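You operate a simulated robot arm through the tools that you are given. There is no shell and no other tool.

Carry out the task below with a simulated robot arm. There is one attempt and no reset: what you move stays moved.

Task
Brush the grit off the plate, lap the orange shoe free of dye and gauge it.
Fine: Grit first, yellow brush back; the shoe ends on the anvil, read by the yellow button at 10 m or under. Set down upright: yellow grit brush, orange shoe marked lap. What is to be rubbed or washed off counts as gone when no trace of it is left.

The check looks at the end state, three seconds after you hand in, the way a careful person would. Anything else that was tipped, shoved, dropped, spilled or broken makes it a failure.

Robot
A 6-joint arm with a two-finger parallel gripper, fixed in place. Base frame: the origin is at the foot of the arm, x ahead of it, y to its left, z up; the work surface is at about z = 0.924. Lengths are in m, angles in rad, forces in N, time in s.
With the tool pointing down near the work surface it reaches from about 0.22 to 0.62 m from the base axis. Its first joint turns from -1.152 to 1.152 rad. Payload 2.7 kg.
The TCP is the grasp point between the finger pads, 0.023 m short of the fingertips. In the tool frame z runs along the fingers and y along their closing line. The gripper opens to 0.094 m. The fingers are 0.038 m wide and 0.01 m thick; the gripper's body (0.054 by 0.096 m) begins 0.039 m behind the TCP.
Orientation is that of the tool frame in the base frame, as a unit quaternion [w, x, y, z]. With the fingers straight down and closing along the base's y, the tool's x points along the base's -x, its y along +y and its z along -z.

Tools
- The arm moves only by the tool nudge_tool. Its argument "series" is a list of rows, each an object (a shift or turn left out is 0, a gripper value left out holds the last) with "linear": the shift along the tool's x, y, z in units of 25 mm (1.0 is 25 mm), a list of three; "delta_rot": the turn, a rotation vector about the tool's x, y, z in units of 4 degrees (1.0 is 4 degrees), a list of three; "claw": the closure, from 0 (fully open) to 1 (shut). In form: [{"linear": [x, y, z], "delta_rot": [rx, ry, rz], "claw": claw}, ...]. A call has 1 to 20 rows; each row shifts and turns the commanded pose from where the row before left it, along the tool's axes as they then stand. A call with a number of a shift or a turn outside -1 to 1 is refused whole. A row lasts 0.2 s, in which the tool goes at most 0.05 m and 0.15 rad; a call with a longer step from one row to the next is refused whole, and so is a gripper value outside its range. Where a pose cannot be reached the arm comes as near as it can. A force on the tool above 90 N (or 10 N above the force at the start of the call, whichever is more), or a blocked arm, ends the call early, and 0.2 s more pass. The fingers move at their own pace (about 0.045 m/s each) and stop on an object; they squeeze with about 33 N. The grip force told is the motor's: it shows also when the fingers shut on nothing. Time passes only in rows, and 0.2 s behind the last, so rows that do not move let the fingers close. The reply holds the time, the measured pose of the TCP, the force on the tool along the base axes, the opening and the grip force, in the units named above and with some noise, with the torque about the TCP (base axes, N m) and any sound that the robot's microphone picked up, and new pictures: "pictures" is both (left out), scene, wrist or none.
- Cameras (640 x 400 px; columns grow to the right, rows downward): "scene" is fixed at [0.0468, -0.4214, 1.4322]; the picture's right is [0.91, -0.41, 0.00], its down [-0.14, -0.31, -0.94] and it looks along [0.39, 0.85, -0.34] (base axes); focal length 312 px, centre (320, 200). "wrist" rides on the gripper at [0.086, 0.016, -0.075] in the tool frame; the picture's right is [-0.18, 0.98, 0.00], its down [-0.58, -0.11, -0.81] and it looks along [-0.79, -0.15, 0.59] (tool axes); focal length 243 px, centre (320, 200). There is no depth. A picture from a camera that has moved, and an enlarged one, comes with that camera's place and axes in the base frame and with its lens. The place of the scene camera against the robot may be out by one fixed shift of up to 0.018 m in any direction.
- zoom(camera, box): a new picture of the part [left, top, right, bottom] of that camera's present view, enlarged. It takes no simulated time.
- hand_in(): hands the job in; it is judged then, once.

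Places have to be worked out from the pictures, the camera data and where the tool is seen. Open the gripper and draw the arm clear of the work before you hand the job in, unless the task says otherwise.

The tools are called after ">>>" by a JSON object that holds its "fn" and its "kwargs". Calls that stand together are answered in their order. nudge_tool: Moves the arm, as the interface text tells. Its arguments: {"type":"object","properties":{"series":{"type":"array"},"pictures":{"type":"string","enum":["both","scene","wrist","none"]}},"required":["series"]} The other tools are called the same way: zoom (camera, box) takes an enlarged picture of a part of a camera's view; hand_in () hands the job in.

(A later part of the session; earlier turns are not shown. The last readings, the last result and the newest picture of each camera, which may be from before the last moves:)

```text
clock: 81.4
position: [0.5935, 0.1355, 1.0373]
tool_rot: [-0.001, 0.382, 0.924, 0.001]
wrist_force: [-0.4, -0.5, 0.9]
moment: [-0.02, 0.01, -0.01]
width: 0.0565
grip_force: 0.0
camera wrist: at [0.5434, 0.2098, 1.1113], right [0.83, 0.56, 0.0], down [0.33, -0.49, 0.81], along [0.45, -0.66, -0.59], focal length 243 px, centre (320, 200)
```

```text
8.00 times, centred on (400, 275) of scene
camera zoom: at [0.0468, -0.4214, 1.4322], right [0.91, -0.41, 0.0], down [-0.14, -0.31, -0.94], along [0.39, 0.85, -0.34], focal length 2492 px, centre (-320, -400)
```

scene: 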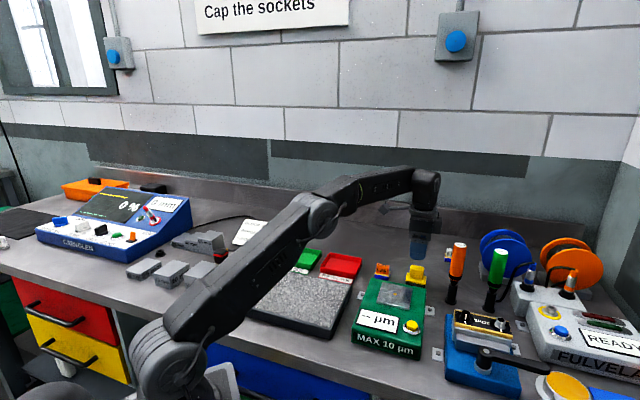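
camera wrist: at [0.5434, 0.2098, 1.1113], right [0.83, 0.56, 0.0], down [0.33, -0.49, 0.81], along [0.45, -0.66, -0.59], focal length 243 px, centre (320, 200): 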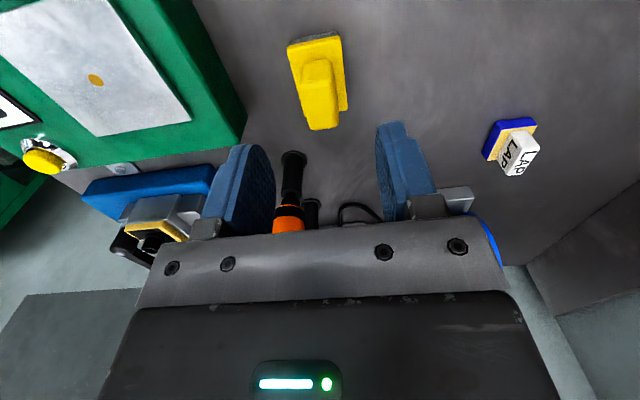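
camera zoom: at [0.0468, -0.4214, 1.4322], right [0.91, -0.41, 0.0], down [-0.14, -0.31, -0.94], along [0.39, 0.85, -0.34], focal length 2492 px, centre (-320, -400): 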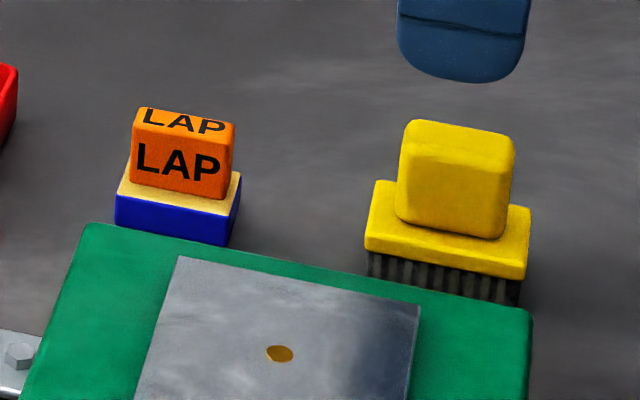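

The brush is back upright within a millimetre of where it started. Now I'll move above the orange shoe, keeping the same yaw.

>>> {"fn": "nudge_tool", "kwargs": {"series": [{"linear": [0, 0, -0.6]}, {"linear": [0.89, 0.008, 0]}, {"linear": [0.89, 0.008, 0]}, {"linear": [0.89, 0.008, 0]}, {"linear": [0.89, 0.008, 0]}, {"linear": [0, 0, 0]}], "pictures": "both"}}

>>> {"fn": "zoom", "kwargs": {"camera": "wrist", "box": [250, 0, 410, 140]}}

```text
clock: 82.8
position: [0.5303, 0.1996, 1.0528]
tool_rot: [0.0, 0.382, 0.924, 0.001]
wrist_force: [-0.1, -0.1, 0.9]
moment: [0.0, -0.04, 0.0]
width: 0.0564
grip_force: 0.0
camera wrist: at [0.482, 0.2727, 1.1271], right [0.83, 0.56, 0.0], down [0.33, -0.49, 0.81], along [0.45, -0.66, -0.59], focal length 243 px, centre (320, 200)
```

scene: 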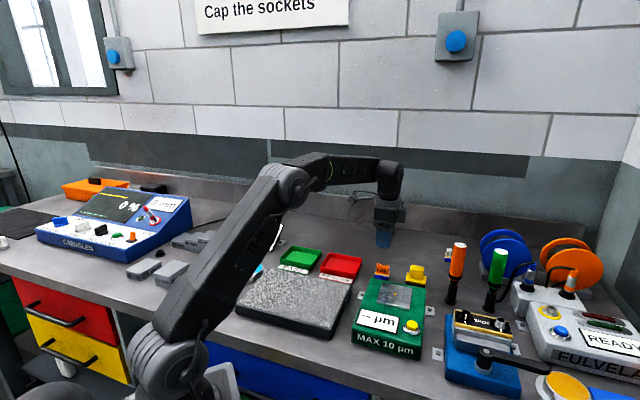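
wrist: 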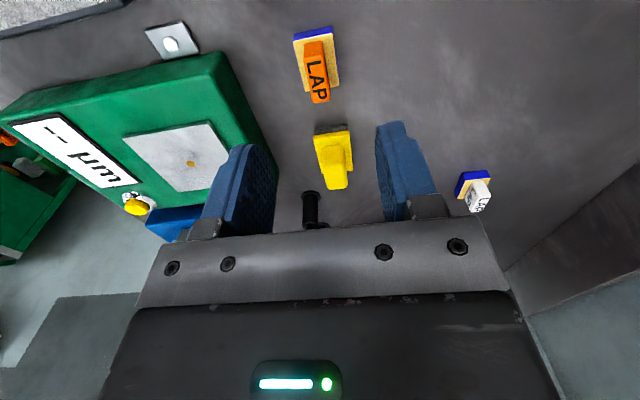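

```text
2.86 times, centred on (330, 70) of wrist
camera zoom: at [0.482, 0.2727, 1.1271], right [0.83, 0.56, 0.0], down [0.33, -0.49, 0.81], along [0.45, -0.66, -0.59], focal length 693 px, centre (291, 571)
```

zoom: 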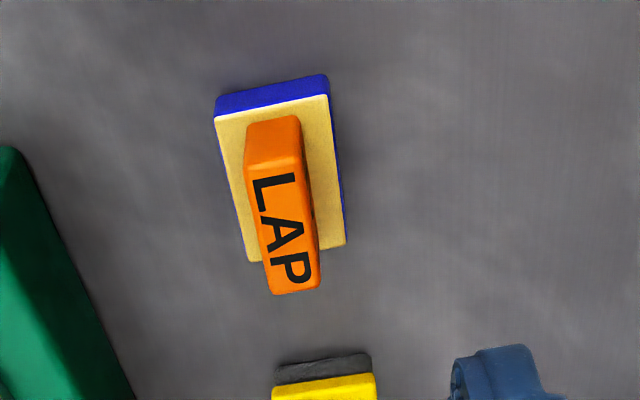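

The shoe handle is centred under the TCP to within about 1 mm. I'll lower until the fingertips are just above the shoe's ledge (TCP z≈0.961).

>>> {"fn": "nudge_tool", "kwargs": {"series": [{"linear": [0, -0.05, 0.8]}, {"linear": [0, 0, 0.9]}, {"linear": [0, 0, 0.9]}, {"linear": [0, 0, 0.7]}, {"linear": [0, 0, 0.3]}, {"linear": [0, 0, 0]}], "pictures": "both"}}

>>> {"fn": "zoom", "kwargs": {"camera": "wrist", "box": [230, 60, 430, 220]}}

>>> {"fn": "zoom", "kwargs": {"camera": "scene", "box": [350, 235, 430, 295]}}

```text
clock: 84.2
position: [0.5313, 0.1998, 0.9637]
tool_rot: [0.0, 0.383, 0.924, 0.001]
wrist_force: [0.7, -1.1, 0.3]
moment: [0.02, -0.01, 0.01]
width: 0.0562
grip_force: 0.1
camera wrist: at [0.4823, 0.273, 1.0377], right [0.83, 0.56, 0.0], down [0.33, -0.49, 0.81], along [0.46, -0.66, -0.59], focal length 243 px, centre (320, 200)
```

scene: 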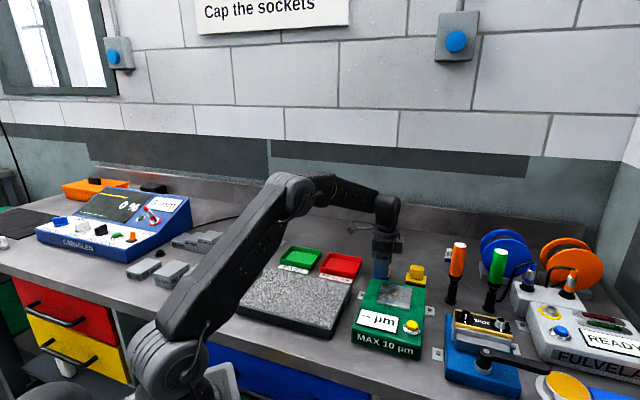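
wrist: 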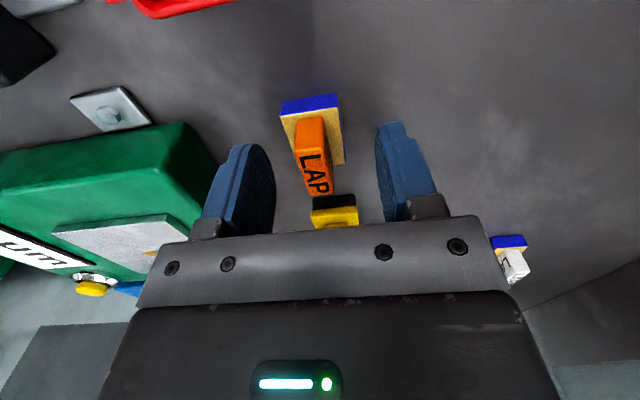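

```text
2.50 times, centred on (330, 140) of wrist
camera zoom: at [0.4823, 0.273, 1.0377], right [0.83, 0.56, 0.0], down [0.33, -0.49, 0.81], along [0.46, -0.66, -0.59], focal length 606 px, centre (295, 350)
```

zoom: 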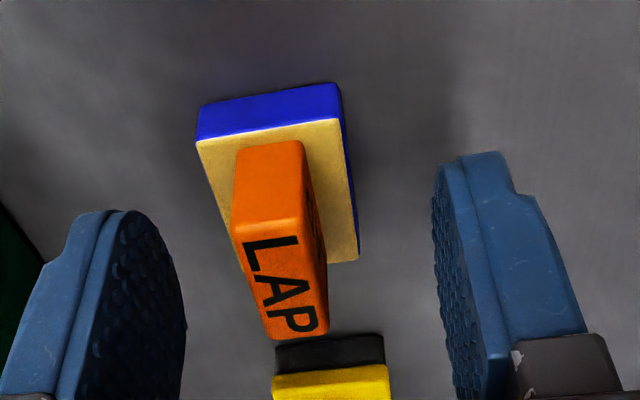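

```text
6.67 times, centred on (390, 265) of scene
camera zoom: at [0.0468, -0.4214, 1.4322], right [0.91, -0.41, 0.0], down [-0.14, -0.31, -0.94], along [0.39, 0.85, -0.34], focal length 2077 px, centre (-147, -233)
```

zoom: 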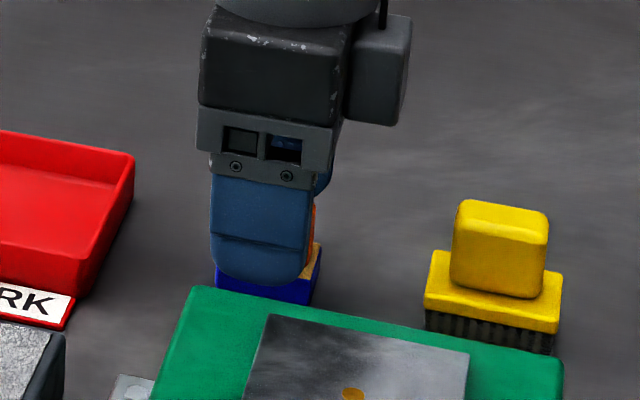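

The ledge is at z≈0.9355. I'll nudge 1.5 mm toward tool −y, lower 2 mm so the fingertips sit just above the ledge, and close.

>>> {"fn": "nudge_tool", "kwargs": {"series": [{"linear": [0, -0.06, 0.08]}, {"linear": [0, 0, 0], "claw": 1}, {"linear": [0, 0, 0]}, {"linear": [0, 0, 0]}, {"linear": [0, 0, 0]}, {"linear": [0, 0, 0]}], "pictures": "both"}}

>>> {"fn": "zoom", "kwargs": {"camera": "wrist", "box": [230, 60, 430, 220]}}

>>> {"fn": "zoom", "kwargs": {"camera": "scene", "box": [350, 235, 430, 295]}}

```text
clock: 85.6
position: [0.5301, 0.1989, 0.9607]
tool_rot: [0.0, 0.383, 0.924, 0.001]
wrist_force: [0.6, 0.4, 0.0]
moment: [0.01, 0.03, -0.01]
width: 0.013
grip_force: 32.9
camera wrist: at [0.4811, 0.2716, 1.036], right [0.83, 0.56, 0.0], down [0.33, -0.49, 0.81], along [0.46, -0.66, -0.59], focal length 243 px, centre (320, 200)
```

scene: 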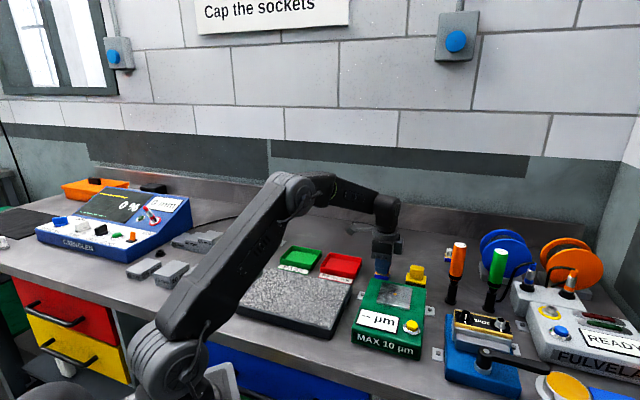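
wrist: 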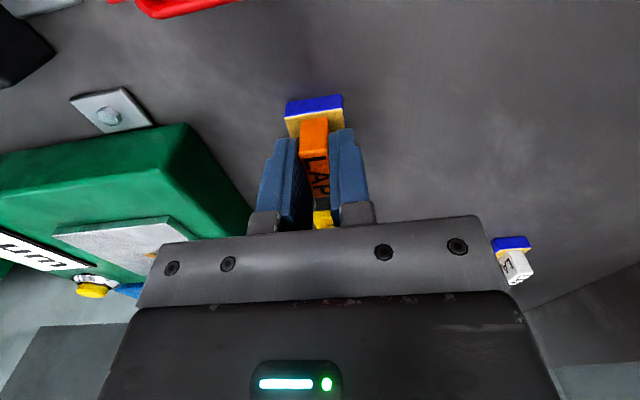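

```text
2.50 times, centred on (330, 140) of wrist
camera zoom: at [0.4811, 0.2716, 1.036], right [0.83, 0.56, 0.0], down [0.33, -0.49, 0.81], along [0.46, -0.66, -0.59], focal length 606 px, centre (295, 350)
```

zoom: 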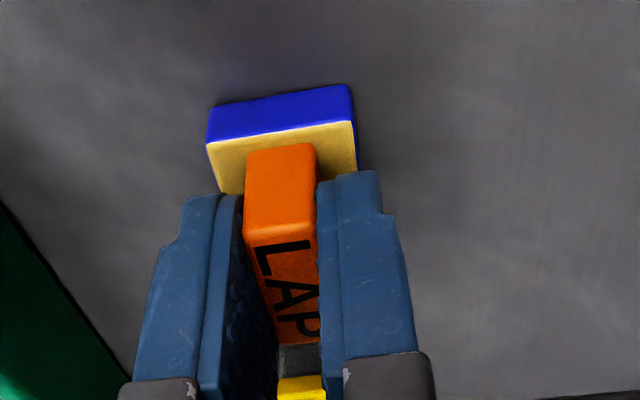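

```text
6.67 times, centred on (390, 265) of scene
camera zoom: at [0.0468, -0.4214, 1.4322], right [0.91, -0.41, 0.0], down [-0.14, -0.31, -0.94], along [0.39, 0.85, -0.34], focal length 2077 px, centre (-147, -233)
```

zoom: 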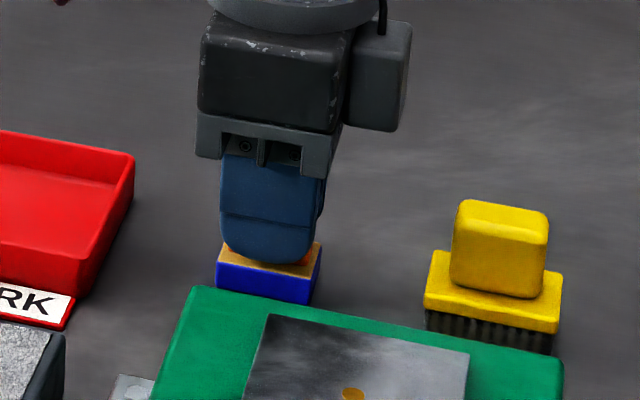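

The shoe is gripped (13 mm, 33 N). I'll lift it, carry it over the plate centre and stop about 2 cm above.

>>> {"fn": "nudge_tool", "kwargs": {"series": [{"linear": [0, 0, -0.5]}, {"linear": [0, 0, -1]}, {"linear": [0, 0, -1]}, {"linear": [0, 0, -1]}, {"linear": [0, 0, -0.5]}, {"linear": [0.921, -0.952, 0]}, {"linear": [0.921, -0.952, 0]}, {"linear": [0.921, -0.952, 0]}, {"linear": [0.921, -0.952, 0]}, {"linear": [0.921, -0.952, 0]}, {"linear": [0.921, -0.952, 0]}, {"linear": [0.921, -0.952, 0]}, {"linear": [0.921, -0.952, 0]}, {"linear": [0, 0, 0.8]}, {"linear": [0, 0, 0.8]}, {"linear": [0, 0, 0.4]}, {"linear": [0, 0, 0]}], "pictures": "both"}}

>>> {"fn": "zoom", "kwargs": {"camera": "scene", "box": [225, 255, 361, 340]}}

```text
clock: 89.2
position: [0.2644, 0.1944, 1.0089]
tool_rot: [-0.001, 0.383, 0.924, 0.001]
wrist_force: [0.2, -0.5, -1.3]
moment: [-0.01, 0.0, 0.03]
width: 0.0131
grip_force: 32.9
camera wrist: at [0.215, 0.2677, 1.0839], right [0.83, 0.56, 0.0], down [0.33, -0.49, 0.81], along [0.46, -0.66, -0.59], focal length 243 px, centre (320, 200)
```

scene: 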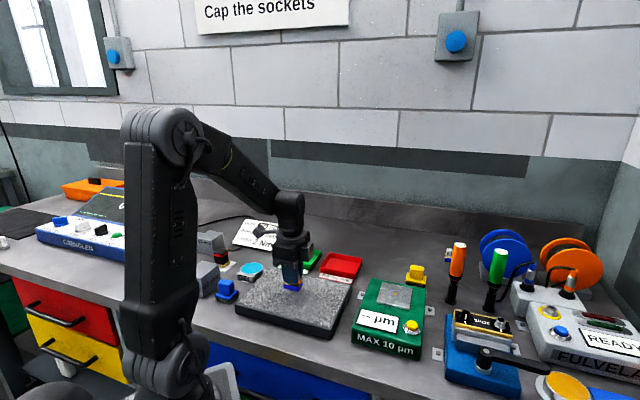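
wrist: 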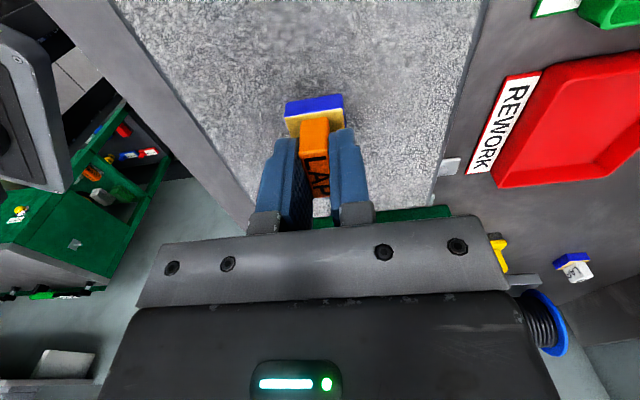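

```text
4.71 times, centred on (293, 298) of scene
camera zoom: at [0.0468, -0.4214, 1.4322], right [0.91, -0.41, 0.0], down [-0.14, -0.31, -0.94], along [0.39, 0.85, -0.34], focal length 1466 px, centre (447, -259)
```

zoom: 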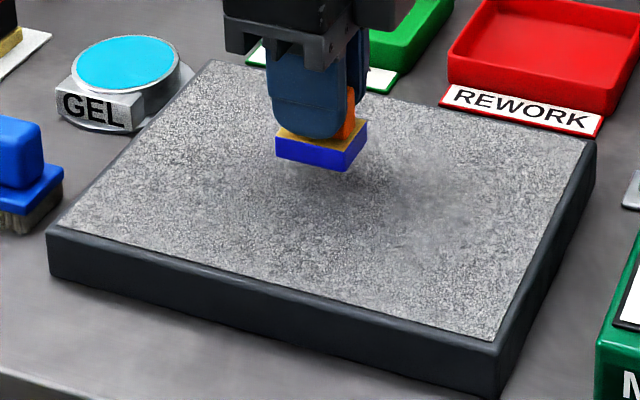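

The shoe is above the clean plate. I'll lower to contact, expected at TCP z≈0.991.

>>> {"fn": "nudge_tool", "kwargs": {"series": [{"linear": [0, 0, 0.4]}, {"linear": [0, 0, 0.2]}, {"linear": [0, 0, 0]}], "pictures": "none"}}

>>> {"fn": "nudge_tool", "kwargs": {"series": [{"linear": [0, 0, 0.08]}, {"linear": [0, 0, 0]}], "pictures": "none"}}

>>> {"fn": "nudge_tool", "kwargs": {"series": [{"linear": [0, 0, 0.06]}, {"linear": [0, 0, 0]}], "pictures": "none"}}

```text
clock: 90.0
position: [0.2648, 0.1931, 0.9941]
tool_rot: [-0.001, 0.382, 0.924, 0.0]
wrist_force: [0.3, 0.0, -0.3]
moment: [0.03, -0.04, 0.01]
width: 0.0129
grip_force: 33.3
```

```text
clock: 90.6
position: [0.2656, 0.1943, 0.9926]
tool_rot: [-0.001, 0.383, 0.924, 0.001]
wrist_force: [-0.5, 0.5, 0.1]
moment: [-0.02, 0.02, -0.04]
width: 0.0131
grip_force: 32.9
```

```text
clock: 91.2
position: [0.2647, 0.195, 0.992]
tool_rot: [-0.001, 0.383, 0.924, 0.001]
wrist_force: [0.3, -0.7, -0.5]
moment: [-0.02, -0.03, -0.04]
width: 0.013
grip_force: 33.3
```

Still no contact. I'll keep stepping down gently.

>>> {"fn": "nudge_tool", "kwargs": {"series": [{"linear": [0, 0, 0.05]}, {"linear": [0, 0, 0]}], "pictures": "none"}}

>>> {"fn": "nudge_tool", "kwargs": {"series": [{"linear": [0, 0, 0.04]}, {"linear": [0, 0, 0]}], "pictures": "none"}}

```text
clock: 91.8
position: [0.265, 0.1937, 0.9916]
tool_rot: [0.0, 0.382, 0.924, 0.001]
wrist_force: [-2.3, -2.1, 9.2]
moment: [0.01, 0.06, 0.02]
width: 0.0129
grip_force: 32.7
```

```text
clock: 92.4
position: [0.265, 0.1943, 0.9911]
tool_rot: [0.001, 0.383, 0.924, 0.002]
wrist_force: [-2.6, -3.7, 29.3]
moment: [-0.11, 0.11, 0.01]
width: 0.0131
grip_force: 33.1
```

Contact is at TCP z≈0.991 and 29 N. I'll ease a bit and lap with back-and-forth strokes along the plate's length.

>>> {"fn": "nudge_tool", "kwargs": {"series": [{"linear": [-0.9, 0, -0.015]}, {"linear": [-0.9, 0, 0]}, {"linear": [0.9, 0, 0]}, {"linear": [0.9, 0, 0]}, {"linear": [0.9, 0, 0]}, {"linear": [0.9, 0, 0]}, {"linear": [-0.9, 0, 0]}, {"linear": [-0.9, 0, 0]}, {"linear": [-0.9, 0, 0]}, {"linear": [-0.9, 0, 0]}, {"linear": [0.9, 0, 0]}, {"linear": [0.9, 0, 0]}, {"linear": [0.9, 0, 0]}, {"linear": [0.9, 0, 0]}, {"linear": [-0.9, 0, 0]}, {"linear": [-0.9, 0, 0]}, {"linear": [0, 0, 0]}], "pictures": "both"}}

>>> {"fn": "zoom", "kwargs": {"camera": "scene", "box": [255, 265, 335, 315]}}

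>>> {"fn": "zoom", "kwargs": {"camera": "wrist", "box": [230, 60, 430, 220]}}

```text
clock: 96.0
position: [0.2637, 0.1942, 0.9901]
tool_rot: [-0.001, 0.383, 0.924, 0.001]
wrist_force: [-3.9, 3.1, 13.7]
moment: [0.13, 0.12, 0.0]
width: 0.0128
grip_force: 33.3
camera wrist: at [0.2148, 0.2672, 1.0652], right [0.83, 0.56, 0.0], down [0.33, -0.49, 0.81], along [0.46, -0.66, -0.59], focal length 243 px, centre (320, 200)
```

scene: 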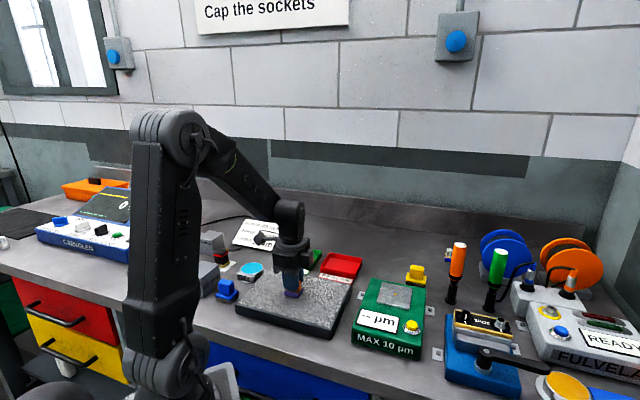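
wrist: 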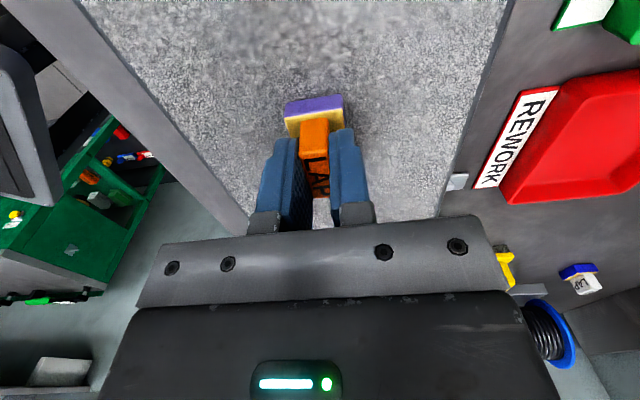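

```text
8.00 times, centred on (295, 290) of scene
camera zoom: at [0.0466, -0.4214, 1.4322], right [0.91, -0.41, 0.0], down [-0.14, -0.31, -0.94], along [0.39, 0.85, -0.34], focal length 2492 px, centre (520, -520)
```

zoom: 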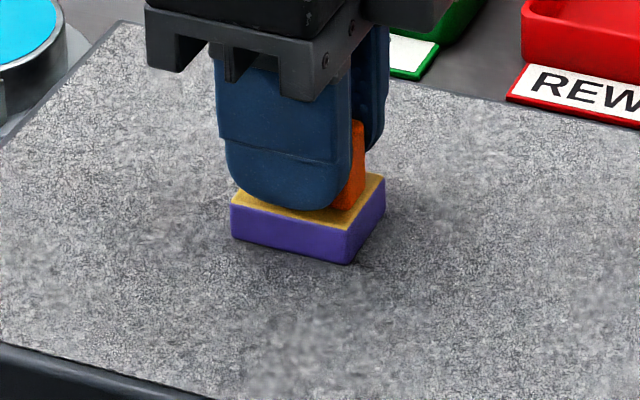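

```text
2.50 times, centred on (330, 140) of wrist
camera zoom: at [0.2148, 0.2672, 1.0652], right [0.83, 0.56, 0.0], down [0.33, -0.49, 0.81], along [0.46, -0.66, -0.59], focal length 606 px, centre (295, 350)
```

zoom: 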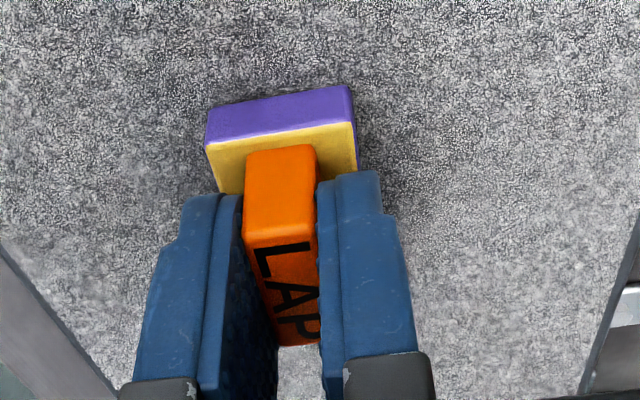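

The blue band is fading to purple, so the lapping works at about 14 N. I'll continue with crosswise strokes plus a tiny feed to keep contact.

>>> {"fn": "nudge_tool", "kwargs": {"series": [{"linear": [0, 0.9, 0.02]}, {"linear": [0, 0.9, 0]}, {"linear": [0, -0.9, 0]}, {"linear": [0, -0.9, 0]}, {"linear": [0, -0.9, 0]}, {"linear": [0, -0.9, 0]}, {"linear": [0, 0.9, 0]}, {"linear": [0, 0.9, 0]}, {"linear": [0, 0.9, 0]}, {"linear": [0, 0.9, 0]}, {"linear": [0, -0.9, 0]}, {"linear": [0, -0.9, 0]}, {"linear": [0, -0.9, 0]}, {"linear": [0, -0.9, 0]}, {"linear": [0, 0.9, 0]}, {"linear": [0, 0.9, 0]}, {"linear": [0, 0, 0]}], "pictures": "both"}}

>>> {"fn": "zoom", "kwargs": {"camera": "scene", "box": [255, 265, 335, 315]}}

>>> {"fn": "zoom", "kwargs": {"camera": "wrist", "box": [230, 60, 430, 220]}}

```text
clock: 99.6
position: [0.2654, 0.1953, 0.99]
tool_rot: [-0.001, 0.383, 0.924, 0.001]
wrist_force: [-0.4, -0.7, -1.1]
moment: [0.0, 0.01, 0.0]
width: 0.0133
grip_force: 32.8
camera wrist: at [0.216, 0.2683, 1.0653], right [0.83, 0.56, 0.0], down [0.33, -0.49, 0.81], along [0.46, -0.66, -0.59], focal length 243 px, centre (320, 200)
```

scene: 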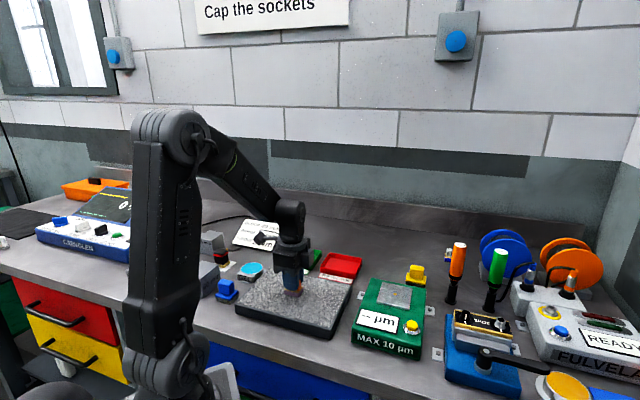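
wrist: 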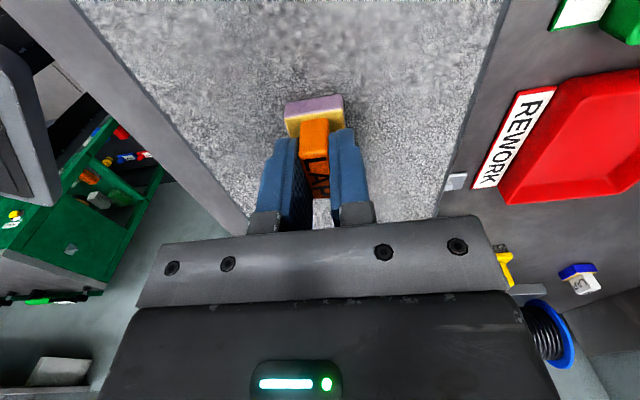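

```text
8.00 times, centred on (295, 290) of scene
camera zoom: at [0.0468, -0.4214, 1.4322], right [0.91, -0.41, 0.0], down [-0.14, -0.31, -0.94], along [0.39, 0.85, -0.34], focal length 2492 px, centre (520, -520)
```

zoom: 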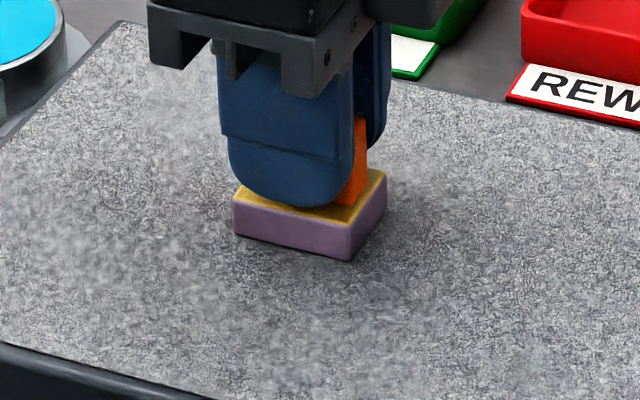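

```text
2.50 times, centred on (330, 140) of wrist
camera zoom: at [0.216, 0.2683, 1.0653], right [0.83, 0.56, 0.0], down [0.33, -0.49, 0.81], along [0.46, -0.66, -0.59], focal length 606 px, centre (295, 350)
```

zoom: 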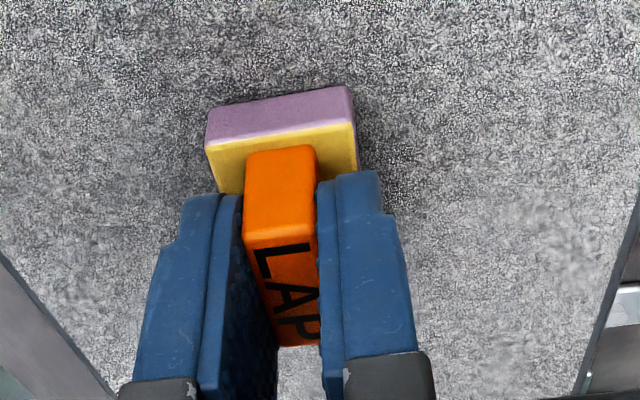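

It's down to lilac, and contact has faded to zero from a little slip in the grip. I'll press again until the fingertips seat.

>>> {"fn": "nudge_tool", "kwargs": {"series": [{"linear": [0, 0, 0.05]}, {"linear": [0, 0, 0]}], "pictures": "none"}}

>>> {"fn": "nudge_tool", "kwargs": {"series": [{"linear": [0, 0, 0.03]}, {"linear": [0, 0, 0]}], "pictures": "none"}}

```text
clock: 100.2
position: [0.265, 0.1941, 0.9909]
tool_rot: [0.0, 0.383, 0.924, 0.002]
wrist_force: [0.0, 2.4, 11.9]
moment: [0.0, 0.01, -0.01]
width: 0.0131
grip_force: 32.6
```

```text
clock: 100.8
position: [0.2661, 0.195, 0.9901]
tool_rot: [0.001, 0.383, 0.924, 0.003]
wrist_force: [-0.3, -1.0, 29.2]
moment: [-0.07, 0.01, -0.01]
width: 0.0135
grip_force: 32.3
```

Contact is 29 N. I'll ease slightly and lap again along the length with a tiny downward feed.

>>> {"fn": "nudge_tool", "kwargs": {"series": [{"linear": [-0.9, 0, -0.01]}, {"linear": [-0.9, 0, 0]}, {"linear": [0.9, 0, 0]}, {"linear": [0.9, 0, 0.005]}, {"linear": [0.9, 0, 0]}, {"linear": [0.9, 0, 0]}, {"linear": [-0.9, 0, 0.005]}, {"linear": [-0.9, 0, 0]}, {"linear": [-0.9, 0, 0]}, {"linear": [-0.9, 0, 0.005]}, {"linear": [0.9, 0, 0]}, {"linear": [0.9, 0, 0]}, {"linear": [0.9, 0, 0.005]}, {"linear": [0.9, 0, 0]}, {"linear": [-0.9, 0, 0]}, {"linear": [-0.9, 0, 0]}, {"linear": [0, 0, 0]}], "pictures": "both"}}

>>> {"fn": "zoom", "kwargs": {"camera": "scene", "box": [255, 265, 335, 315]}}

>>> {"fn": "zoom", "kwargs": {"camera": "wrist", "box": [230, 60, 430, 220]}}

```text
clock: 104.4
position: [0.2622, 0.1913, 0.9877]
tool_rot: [-0.001, 0.383, 0.924, -0.001]
wrist_force: [-4.0, 1.9, 8.8]
moment: [0.13, 0.11, 0.03]
width: 0.0131
grip_force: 32.6
camera wrist: at [0.2135, 0.2657, 1.0622], right [0.83, 0.56, 0.0], down [0.34, -0.49, 0.81], along [0.45, -0.67, -0.59], focal length 243 px, centre (320, 200)
```

scene: 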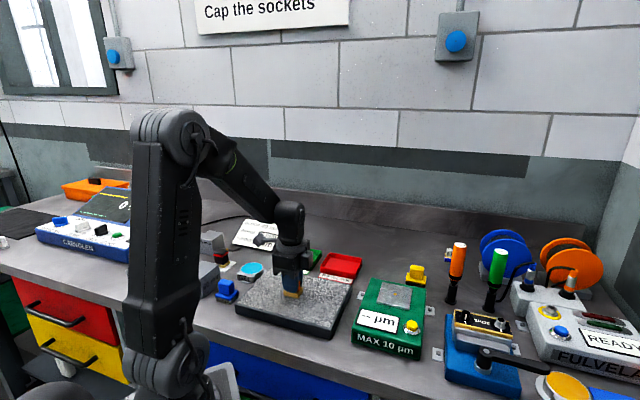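
wrist: 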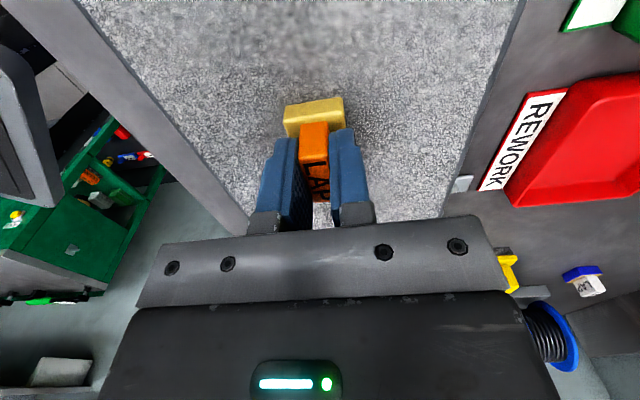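

```text
8.00 times, centred on (295, 290) of scene
camera zoom: at [0.0467, -0.4214, 1.4322], right [0.91, -0.41, 0.0], down [-0.14, -0.31, -0.94], along [0.39, 0.85, -0.34], focal length 2492 px, centre (520, -520)
```

zoom: 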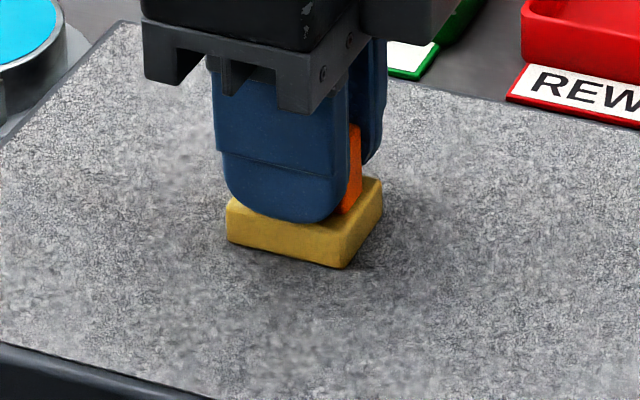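

```text
2.50 times, centred on (330, 140) of wrist
camera zoom: at [0.2135, 0.2657, 1.0622], right [0.83, 0.56, 0.0], down [0.34, -0.49, 0.81], along [0.45, -0.67, -0.59], focal length 606 px, centre (295, 350)
```

zoom: 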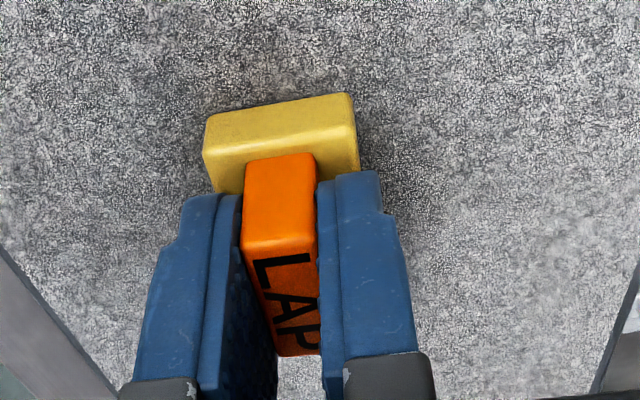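

The base is now plain brass-yellow with no visible blue. I'll do one more short set of crosswise strokes at good contact to make sure no trace remains.

>>> {"fn": "nudge_tool", "kwargs": {"series": [{"linear": [0, 0.9, 0.03]}, {"linear": [0, 0.9, 0]}, {"linear": [0, -0.9, 0]}, {"linear": [0, -0.9, 0.005]}, {"linear": [0, -0.9, 0]}, {"linear": [0, -0.9, 0]}, {"linear": [0, 0.9, 0.005]}, {"linear": [0, 0.9, 0]}, {"linear": [0, 0.9, 0]}, {"linear": [0, 0.9, 0.005]}, {"linear": [0, -0.9, 0]}, {"linear": [0, -0.9, 0]}, {"linear": [0, -0.9, 0.005]}, {"linear": [0, -0.9, 0]}, {"linear": [0, 0.9, 0]}, {"linear": [0, 0.9, 0]}, {"linear": [0, 0, 0]}], "pictures": "none"}}

>>> {"fn": "zoom", "kwargs": {"camera": "scene", "box": [275, 275, 315, 305]}}

>>> {"fn": "zoom", "kwargs": {"camera": "wrist", "box": [270, 80, 370, 150]}}

```text
clock: 108.0
position: [0.2637, 0.1941, 0.9878]
tool_rot: [-0.001, 0.382, 0.924, 0.0]
wrist_force: [0.1, 0.1, -0.6]
moment: [-0.01, -0.02, 0.0]
width: 0.0133
grip_force: 33.3
```

```text
13.33 times, centred on (295, 290) of scene
camera zoom: at [0.0468, -0.4214, 1.4322], right [0.91, -0.41, 0.0], down [-0.14, -0.31, -0.94], along [0.39, 0.85, -0.34], focal length 4153 px, centre (653, -1000)
```

zoom: 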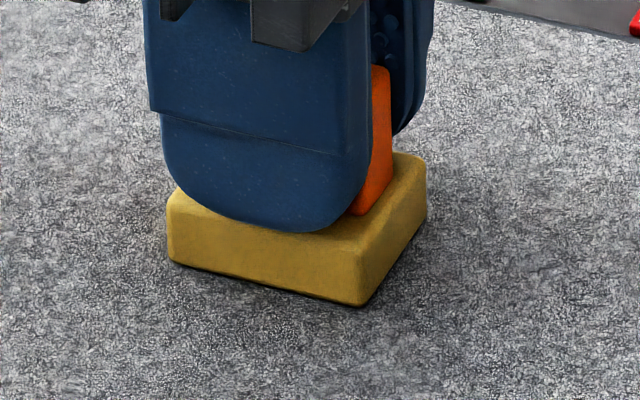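

```text
5.71 times, centred on (320, 115) of wrist
camera zoom: at [0.2146, 0.2672, 1.0623], right [0.83, 0.56, 0.0], down [0.33, -0.49, 0.81], along [0.45, -0.66, -0.59], focal length 1386 px, centre (320, 686)
```

zoom: 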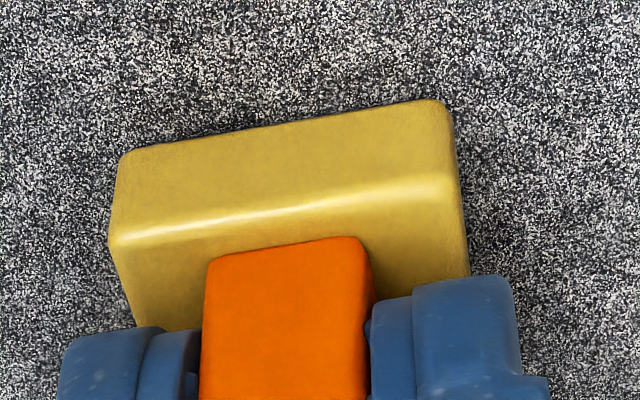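

The dye is completely gone; the sides match the brass ledge exactly. I'll lift and carry the shoe to above the anvil centre at about (0.478, 0.069).

>>> {"fn": "nudge_tool", "kwargs": {"series": [{"linear": [0, 0, -0.6]}, {"linear": [0, 0, -1]}, {"linear": [0, 0, -1]}, {"linear": [0, 0, -0.6]}, {"linear": [-0.959, 0.252, 0]}, {"linear": [-0.959, 0.252, 0]}, {"linear": [-0.959, 0.252, 0]}, {"linear": [-0.959, 0.252, 0]}, {"linear": [-0.959, 0.252, 0]}, {"linear": [-0.959, 0.252, 0]}, {"linear": [-0.959, 0.252, 0]}, {"linear": [-0.959, 0.252, 0]}, {"linear": [-0.959, 0.252, 0]}, {"linear": [-0.959, 0.252, 0]}, {"linear": [0, 0, 0.8]}, {"linear": [0, 0, 0]}], "pictures": "both"}}

>>> {"fn": "zoom", "kwargs": {"camera": "wrist", "box": [160, 30, 480, 230]}}

>>> {"fn": "zoom", "kwargs": {"camera": "scene", "box": [340, 240, 460, 365]}}

```text
clock: 111.4
position: [0.4794, 0.067, 1.0459]
tool_rot: [0.0, 0.383, 0.924, 0.001]
wrist_force: [0.1, -0.3, -0.7]
moment: [-0.01, -0.02, -0.01]
width: 0.0132
grip_force: 32.7
camera wrist: at [0.4303, 0.1404, 1.1205], right [0.83, 0.56, 0.0], down [0.33, -0.49, 0.81], along [0.46, -0.66, -0.59], focal length 243 px, centre (320, 200)
```

scene: 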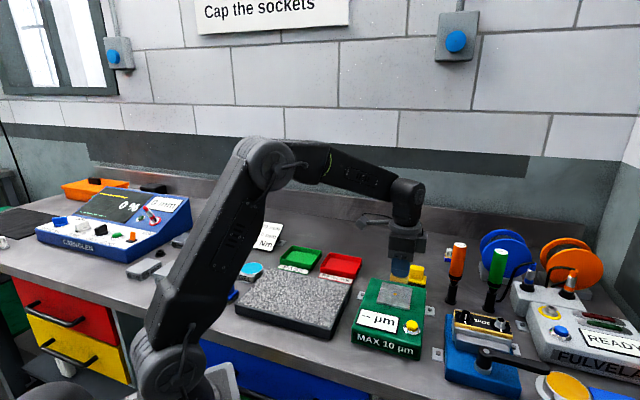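
wrist: 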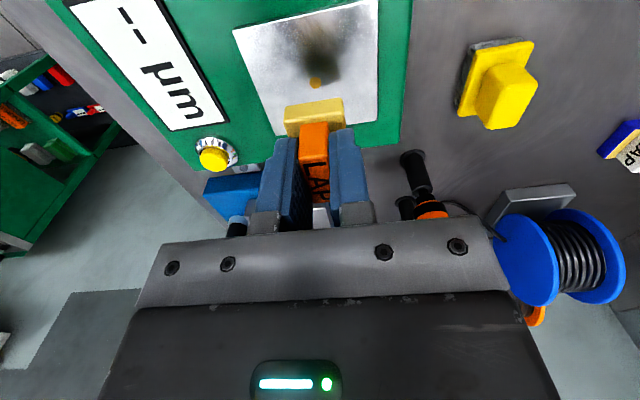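

```text
2.00 times, centred on (320, 130) of wrist
camera zoom: at [0.4303, 0.1404, 1.1205], right [0.83, 0.56, 0.0], down [0.33, -0.49, 0.81], along [0.46, -0.66, -0.59], focal length 485 px, centre (320, 340)
```

zoom: 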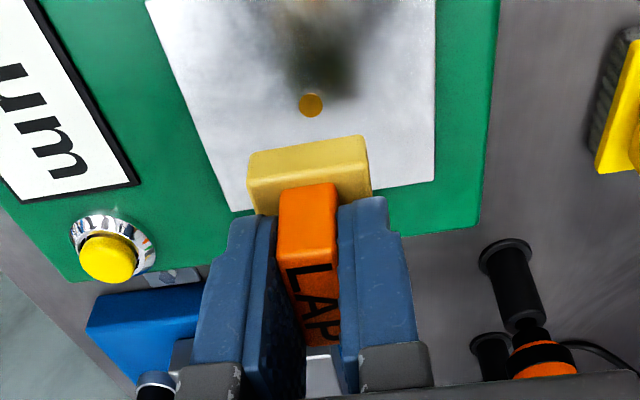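

```text
3.20 times, centred on (400, 302) of scene
camera zoom: at [0.0468, -0.4214, 1.4322], right [0.91, -0.41, 0.0], down [-0.14, -0.31, -0.94], along [0.39, 0.85, -0.34], focal length 997 px, centre (64, -128)
```

zoom: 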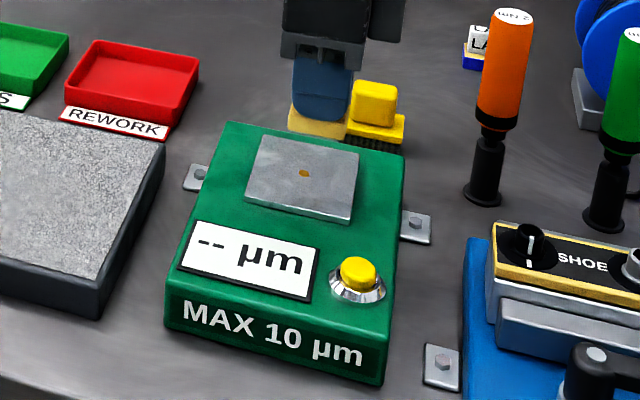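

The anvil mark is at about (0.4765, 0.068). I'll make a 3 mm correction and lower to just above expected contact.

>>> {"fn": "nudge_tool", "kwargs": {"series": [{"linear": [0.11, -0.06, 0.4]}, {"linear": [0, 0, 0.6]}, {"linear": [0, 0, 0.5]}, {"linear": [0, 0, 0]}], "pictures": "both"}}

>>> {"fn": "zoom", "kwargs": {"camera": "wrist", "box": [160, 30, 480, 230]}}

>>> {"fn": "zoom", "kwargs": {"camera": "scene", "box": [360, 250, 440, 310]}}

```text
clock: 112.4
position: [0.4754, 0.0711, 1.0085]
tool_rot: [0.0, 0.382, 0.924, 0.0]
wrist_force: [-0.7, -0.6, -0.7]
moment: [-0.03, 0.0, -0.02]
width: 0.0131
grip_force: 33.3
camera wrist: at [0.4264, 0.1423, 1.0826], right [0.83, 0.56, 0.0], down [0.33, -0.49, 0.81], along [0.45, -0.66, -0.59], focal length 243 px, centre (320, 200)
```

scene: 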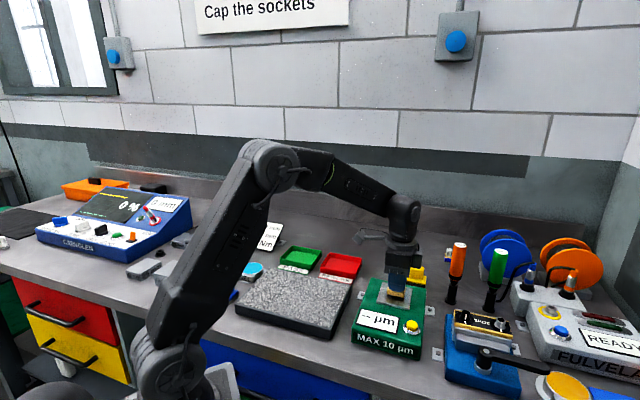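
wrist: 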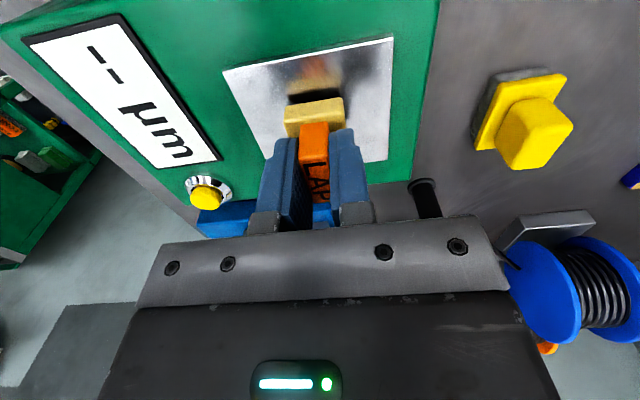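

```text
2.00 times, centred on (320, 130) of wrist
camera zoom: at [0.4264, 0.1423, 1.0826], right [0.83, 0.56, 0.0], down [0.33, -0.49, 0.81], along [0.45, -0.66, -0.59], focal length 485 px, centre (320, 340)
```

zoom: 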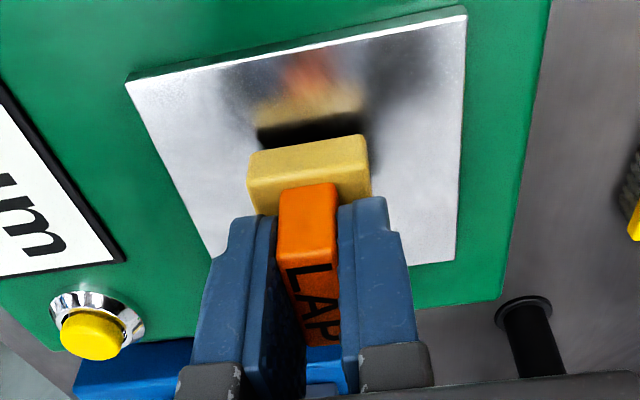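

```text
6.67 times, centred on (400, 280) of scene
camera zoom: at [0.0468, -0.4214, 1.4322], right [0.91, -0.41, 0.0], down [-0.14, -0.31, -0.94], along [0.39, 0.85, -0.34], focal length 2077 px, centre (-213, -333)
```

zoom: 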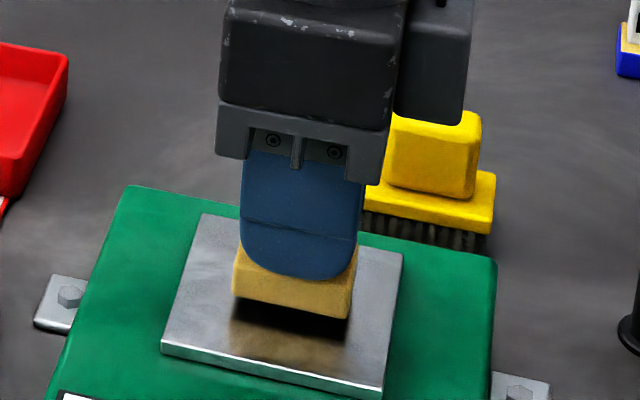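

The reflection shows a gap of roughly 1 cm. I'll step down gently until contact.

>>> {"fn": "nudge_tool", "kwargs": {"series": [{"linear": [0, 0, 0.2]}, {"linear": [0, 0, 0]}], "pictures": "none"}}

>>> {"fn": "nudge_tool", "kwargs": {"series": [{"linear": [0, 0, 0.08]}, {"linear": [0, 0, 0]}], "pictures": "none"}}

>>> {"fn": "zoom", "kwargs": {"camera": "scene", "box": [360, 250, 440, 310]}}

```text
clock: 113.0
position: [0.4755, 0.0692, 1.0037]
tool_rot: [-0.001, 0.383, 0.924, 0.001]
wrist_force: [0.4, -1.3, -0.9]
moment: [0.0, 0.0, 0.0]
width: 0.0132
grip_force: 33.2
```

```text
clock: 113.6
position: [0.4754, 0.0697, 1.0038]
tool_rot: [0.0, 0.383, 0.924, 0.001]
wrist_force: [-4.1, -0.1, 14.8]
moment: [0.03, 0.22, -0.03]
width: 0.013
grip_force: 33.1
```

```text
6.67 times, centred on (400, 280) of scene
camera zoom: at [0.0465, -0.4215, 1.4322], right [0.91, -0.41, 0.0], down [-0.14, -0.31, -0.94], along [0.39, 0.86, -0.34], focal length 2077 px, centre (-213, -333)
```

zoom: 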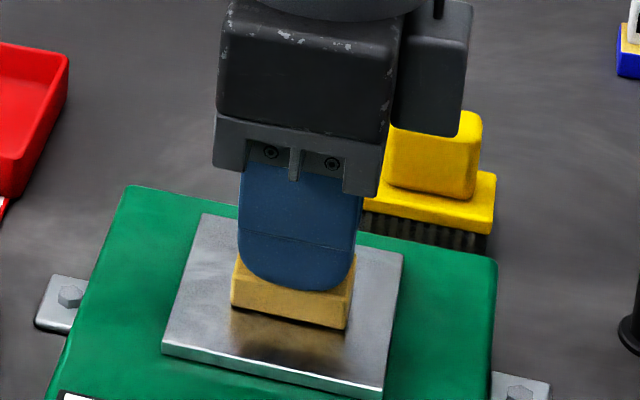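

The shoe has touched the anvil (15 N). I'll ease off slightly, then open the gripper and rise.

>>> {"fn": "nudge_tool", "kwargs": {"series": [{"linear": [0, 0, -0.02]}, {"linear": [0, 0, 0]}], "pictures": "none"}}

>>> {"fn": "nudge_tool", "kwargs": {"series": [{"linear": [0, 0, 0], "claw": 0.4}, {"linear": [0, 0, 0]}, {"linear": [0, 0, 0]}, {"linear": [0, 0, 0]}, {"linear": [0, 0, -0.2]}, {"linear": [0, 0, -0.8]}, {"linear": [0, 0, -1]}, {"linear": [0, 0, -1]}, {"linear": [0, 0, 0]}], "pictures": "both"}}

>>> {"fn": "zoom", "kwargs": {"camera": "wrist", "box": [160, 0, 480, 200]}}

>>> {"fn": "zoom", "kwargs": {"camera": "scene", "box": [340, 240, 460, 365]}}

```text
clock: 114.2
position: [0.4761, 0.07, 1.0026]
tool_rot: [0.001, 0.382, 0.924, 0.002]
wrist_force: [-3.3, 1.8, 20.2]
moment: [0.09, 0.16, 0.0]
width: 0.0131
grip_force: 33.0
```

```text
clock: 116.2
position: [0.4769, 0.0682, 1.0788]
tool_rot: [-0.001, 0.383, 0.924, 0.001]
wrist_force: [0.5, -0.4, -0.4]
moment: [-0.02, -0.01, 0.0]
width: 0.0562
grip_force: 0.2
camera wrist: at [0.4272, 0.1419, 1.1533], right [0.83, 0.56, 0.0], down [0.33, -0.49, 0.81], along [0.46, -0.66, -0.59], focal length 243 px, centre (320, 200)
```

scene: 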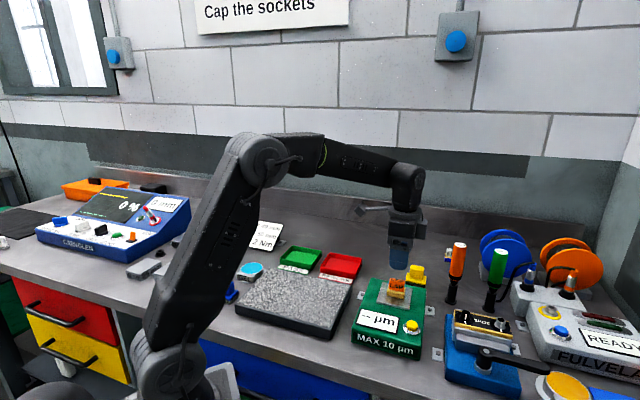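
wrist: 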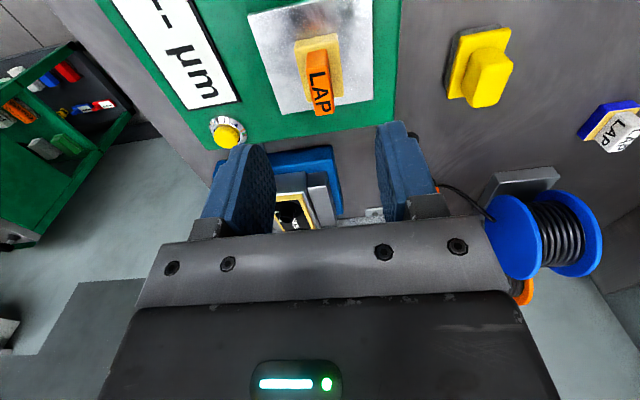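

```text
2.00 times, centred on (320, 100) of wrist
camera zoom: at [0.4272, 0.1419, 1.1533], right [0.83, 0.56, 0.0], down [0.33, -0.49, 0.81], along [0.46, -0.66, -0.59], focal length 485 px, centre (320, 400)
```

zoom: 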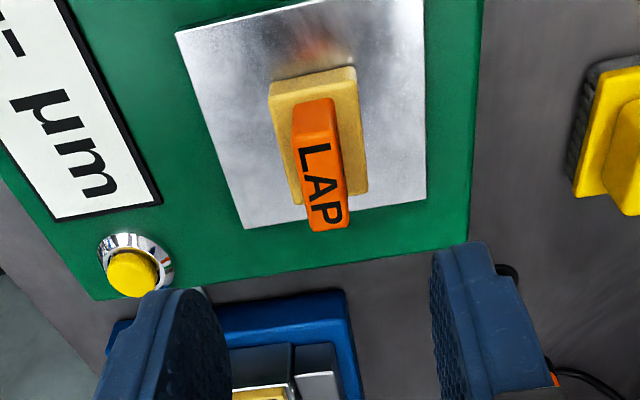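

```text
3.20 times, centred on (400, 302) of scene
camera zoom: at [0.0468, -0.4214, 1.4322], right [0.91, -0.41, 0.0], down [-0.14, -0.31, -0.94], along [0.39, 0.85, -0.34], focal length 997 px, centre (64, -128)
```

zoom: 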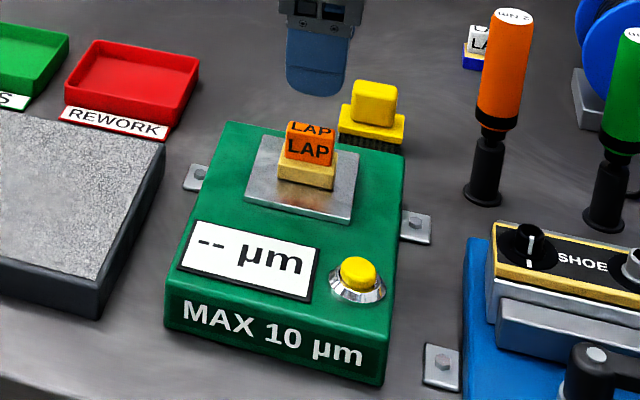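

The shoe stands upright and centred on the anvil. I triangulate the yellow button's top at (0.439, −0.031, ≈0.971). I'll close the fingers and move above it.

>>> {"fn": "nudge_tool", "kwargs": {"series": [{"linear": [0, 0, 0], "claw": 1}, {"linear": [-0.429, -0.969, 0]}, {"linear": [-0.429, -0.969, 0]}, {"linear": [-0.429, -0.969, 0]}, {"linear": [-0.429, -0.969, 0]}, {"linear": [0, 0, 0.8]}, {"linear": [0, 0, 0.8]}, {"linear": [0, 0, 0]}], "pictures": "both"}}

>>> {"fn": "zoom", "kwargs": {"camera": "wrist", "box": [200, 60, 440, 230]}}

>>> {"fn": "zoom", "kwargs": {"camera": "scene", "box": [360, 270, 450, 360]}}

```text
clock: 118.0
position: [0.4395, -0.0279, 1.0362]
tool_rot: [-0.001, 0.383, 0.924, 0.001]
wrist_force: [-0.4, 0.5, -0.7]
moment: [0.01, 0.04, 0.04]
width: 0.0
grip_force: 33.3
camera wrist: at [0.3889, 0.0458, 1.1122], right [0.83, 0.56, 0.0], down [0.33, -0.49, 0.81], along [0.46, -0.66, -0.59], focal length 243 px, centre (320, 200)
```

scene: 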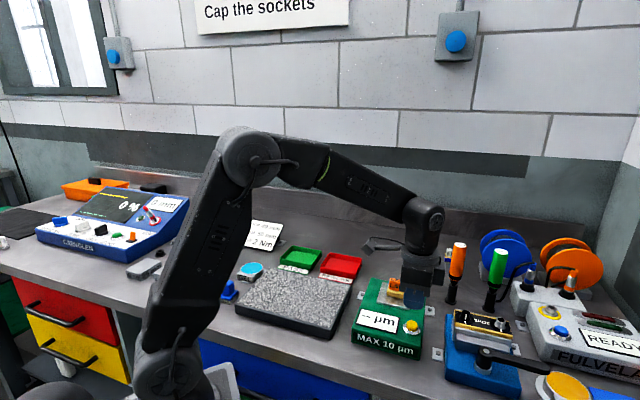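
wrist: 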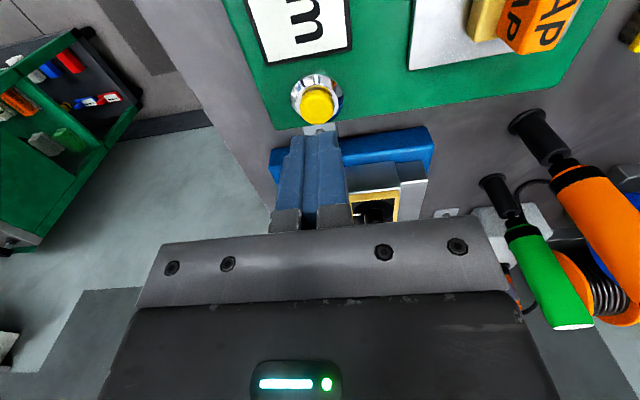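

```text
2.35 times, centred on (320, 145) of wrist
camera zoom: at [0.3889, 0.0458, 1.1122], right [0.83, 0.56, 0.0], down [0.33, -0.49, 0.81], along [0.46, -0.66, -0.59], focal length 571 px, centre (320, 329)
```

zoom: 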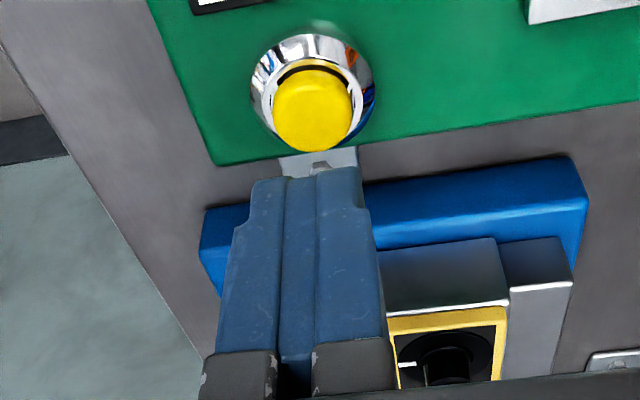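

```text
4.44 times, centred on (405, 315) of scene
camera zoom: at [0.0468, -0.4214, 1.4322], right [0.91, -0.41, 0.0], down [-0.14, -0.31, -0.94], along [0.39, 0.85, -0.34], focal length 1384 px, centre (-58, -311)
```

zoom: 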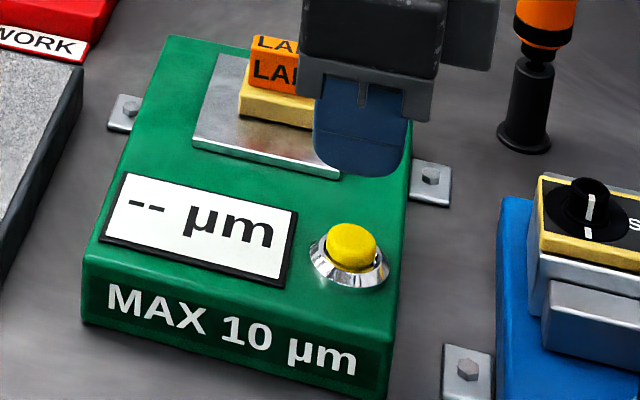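

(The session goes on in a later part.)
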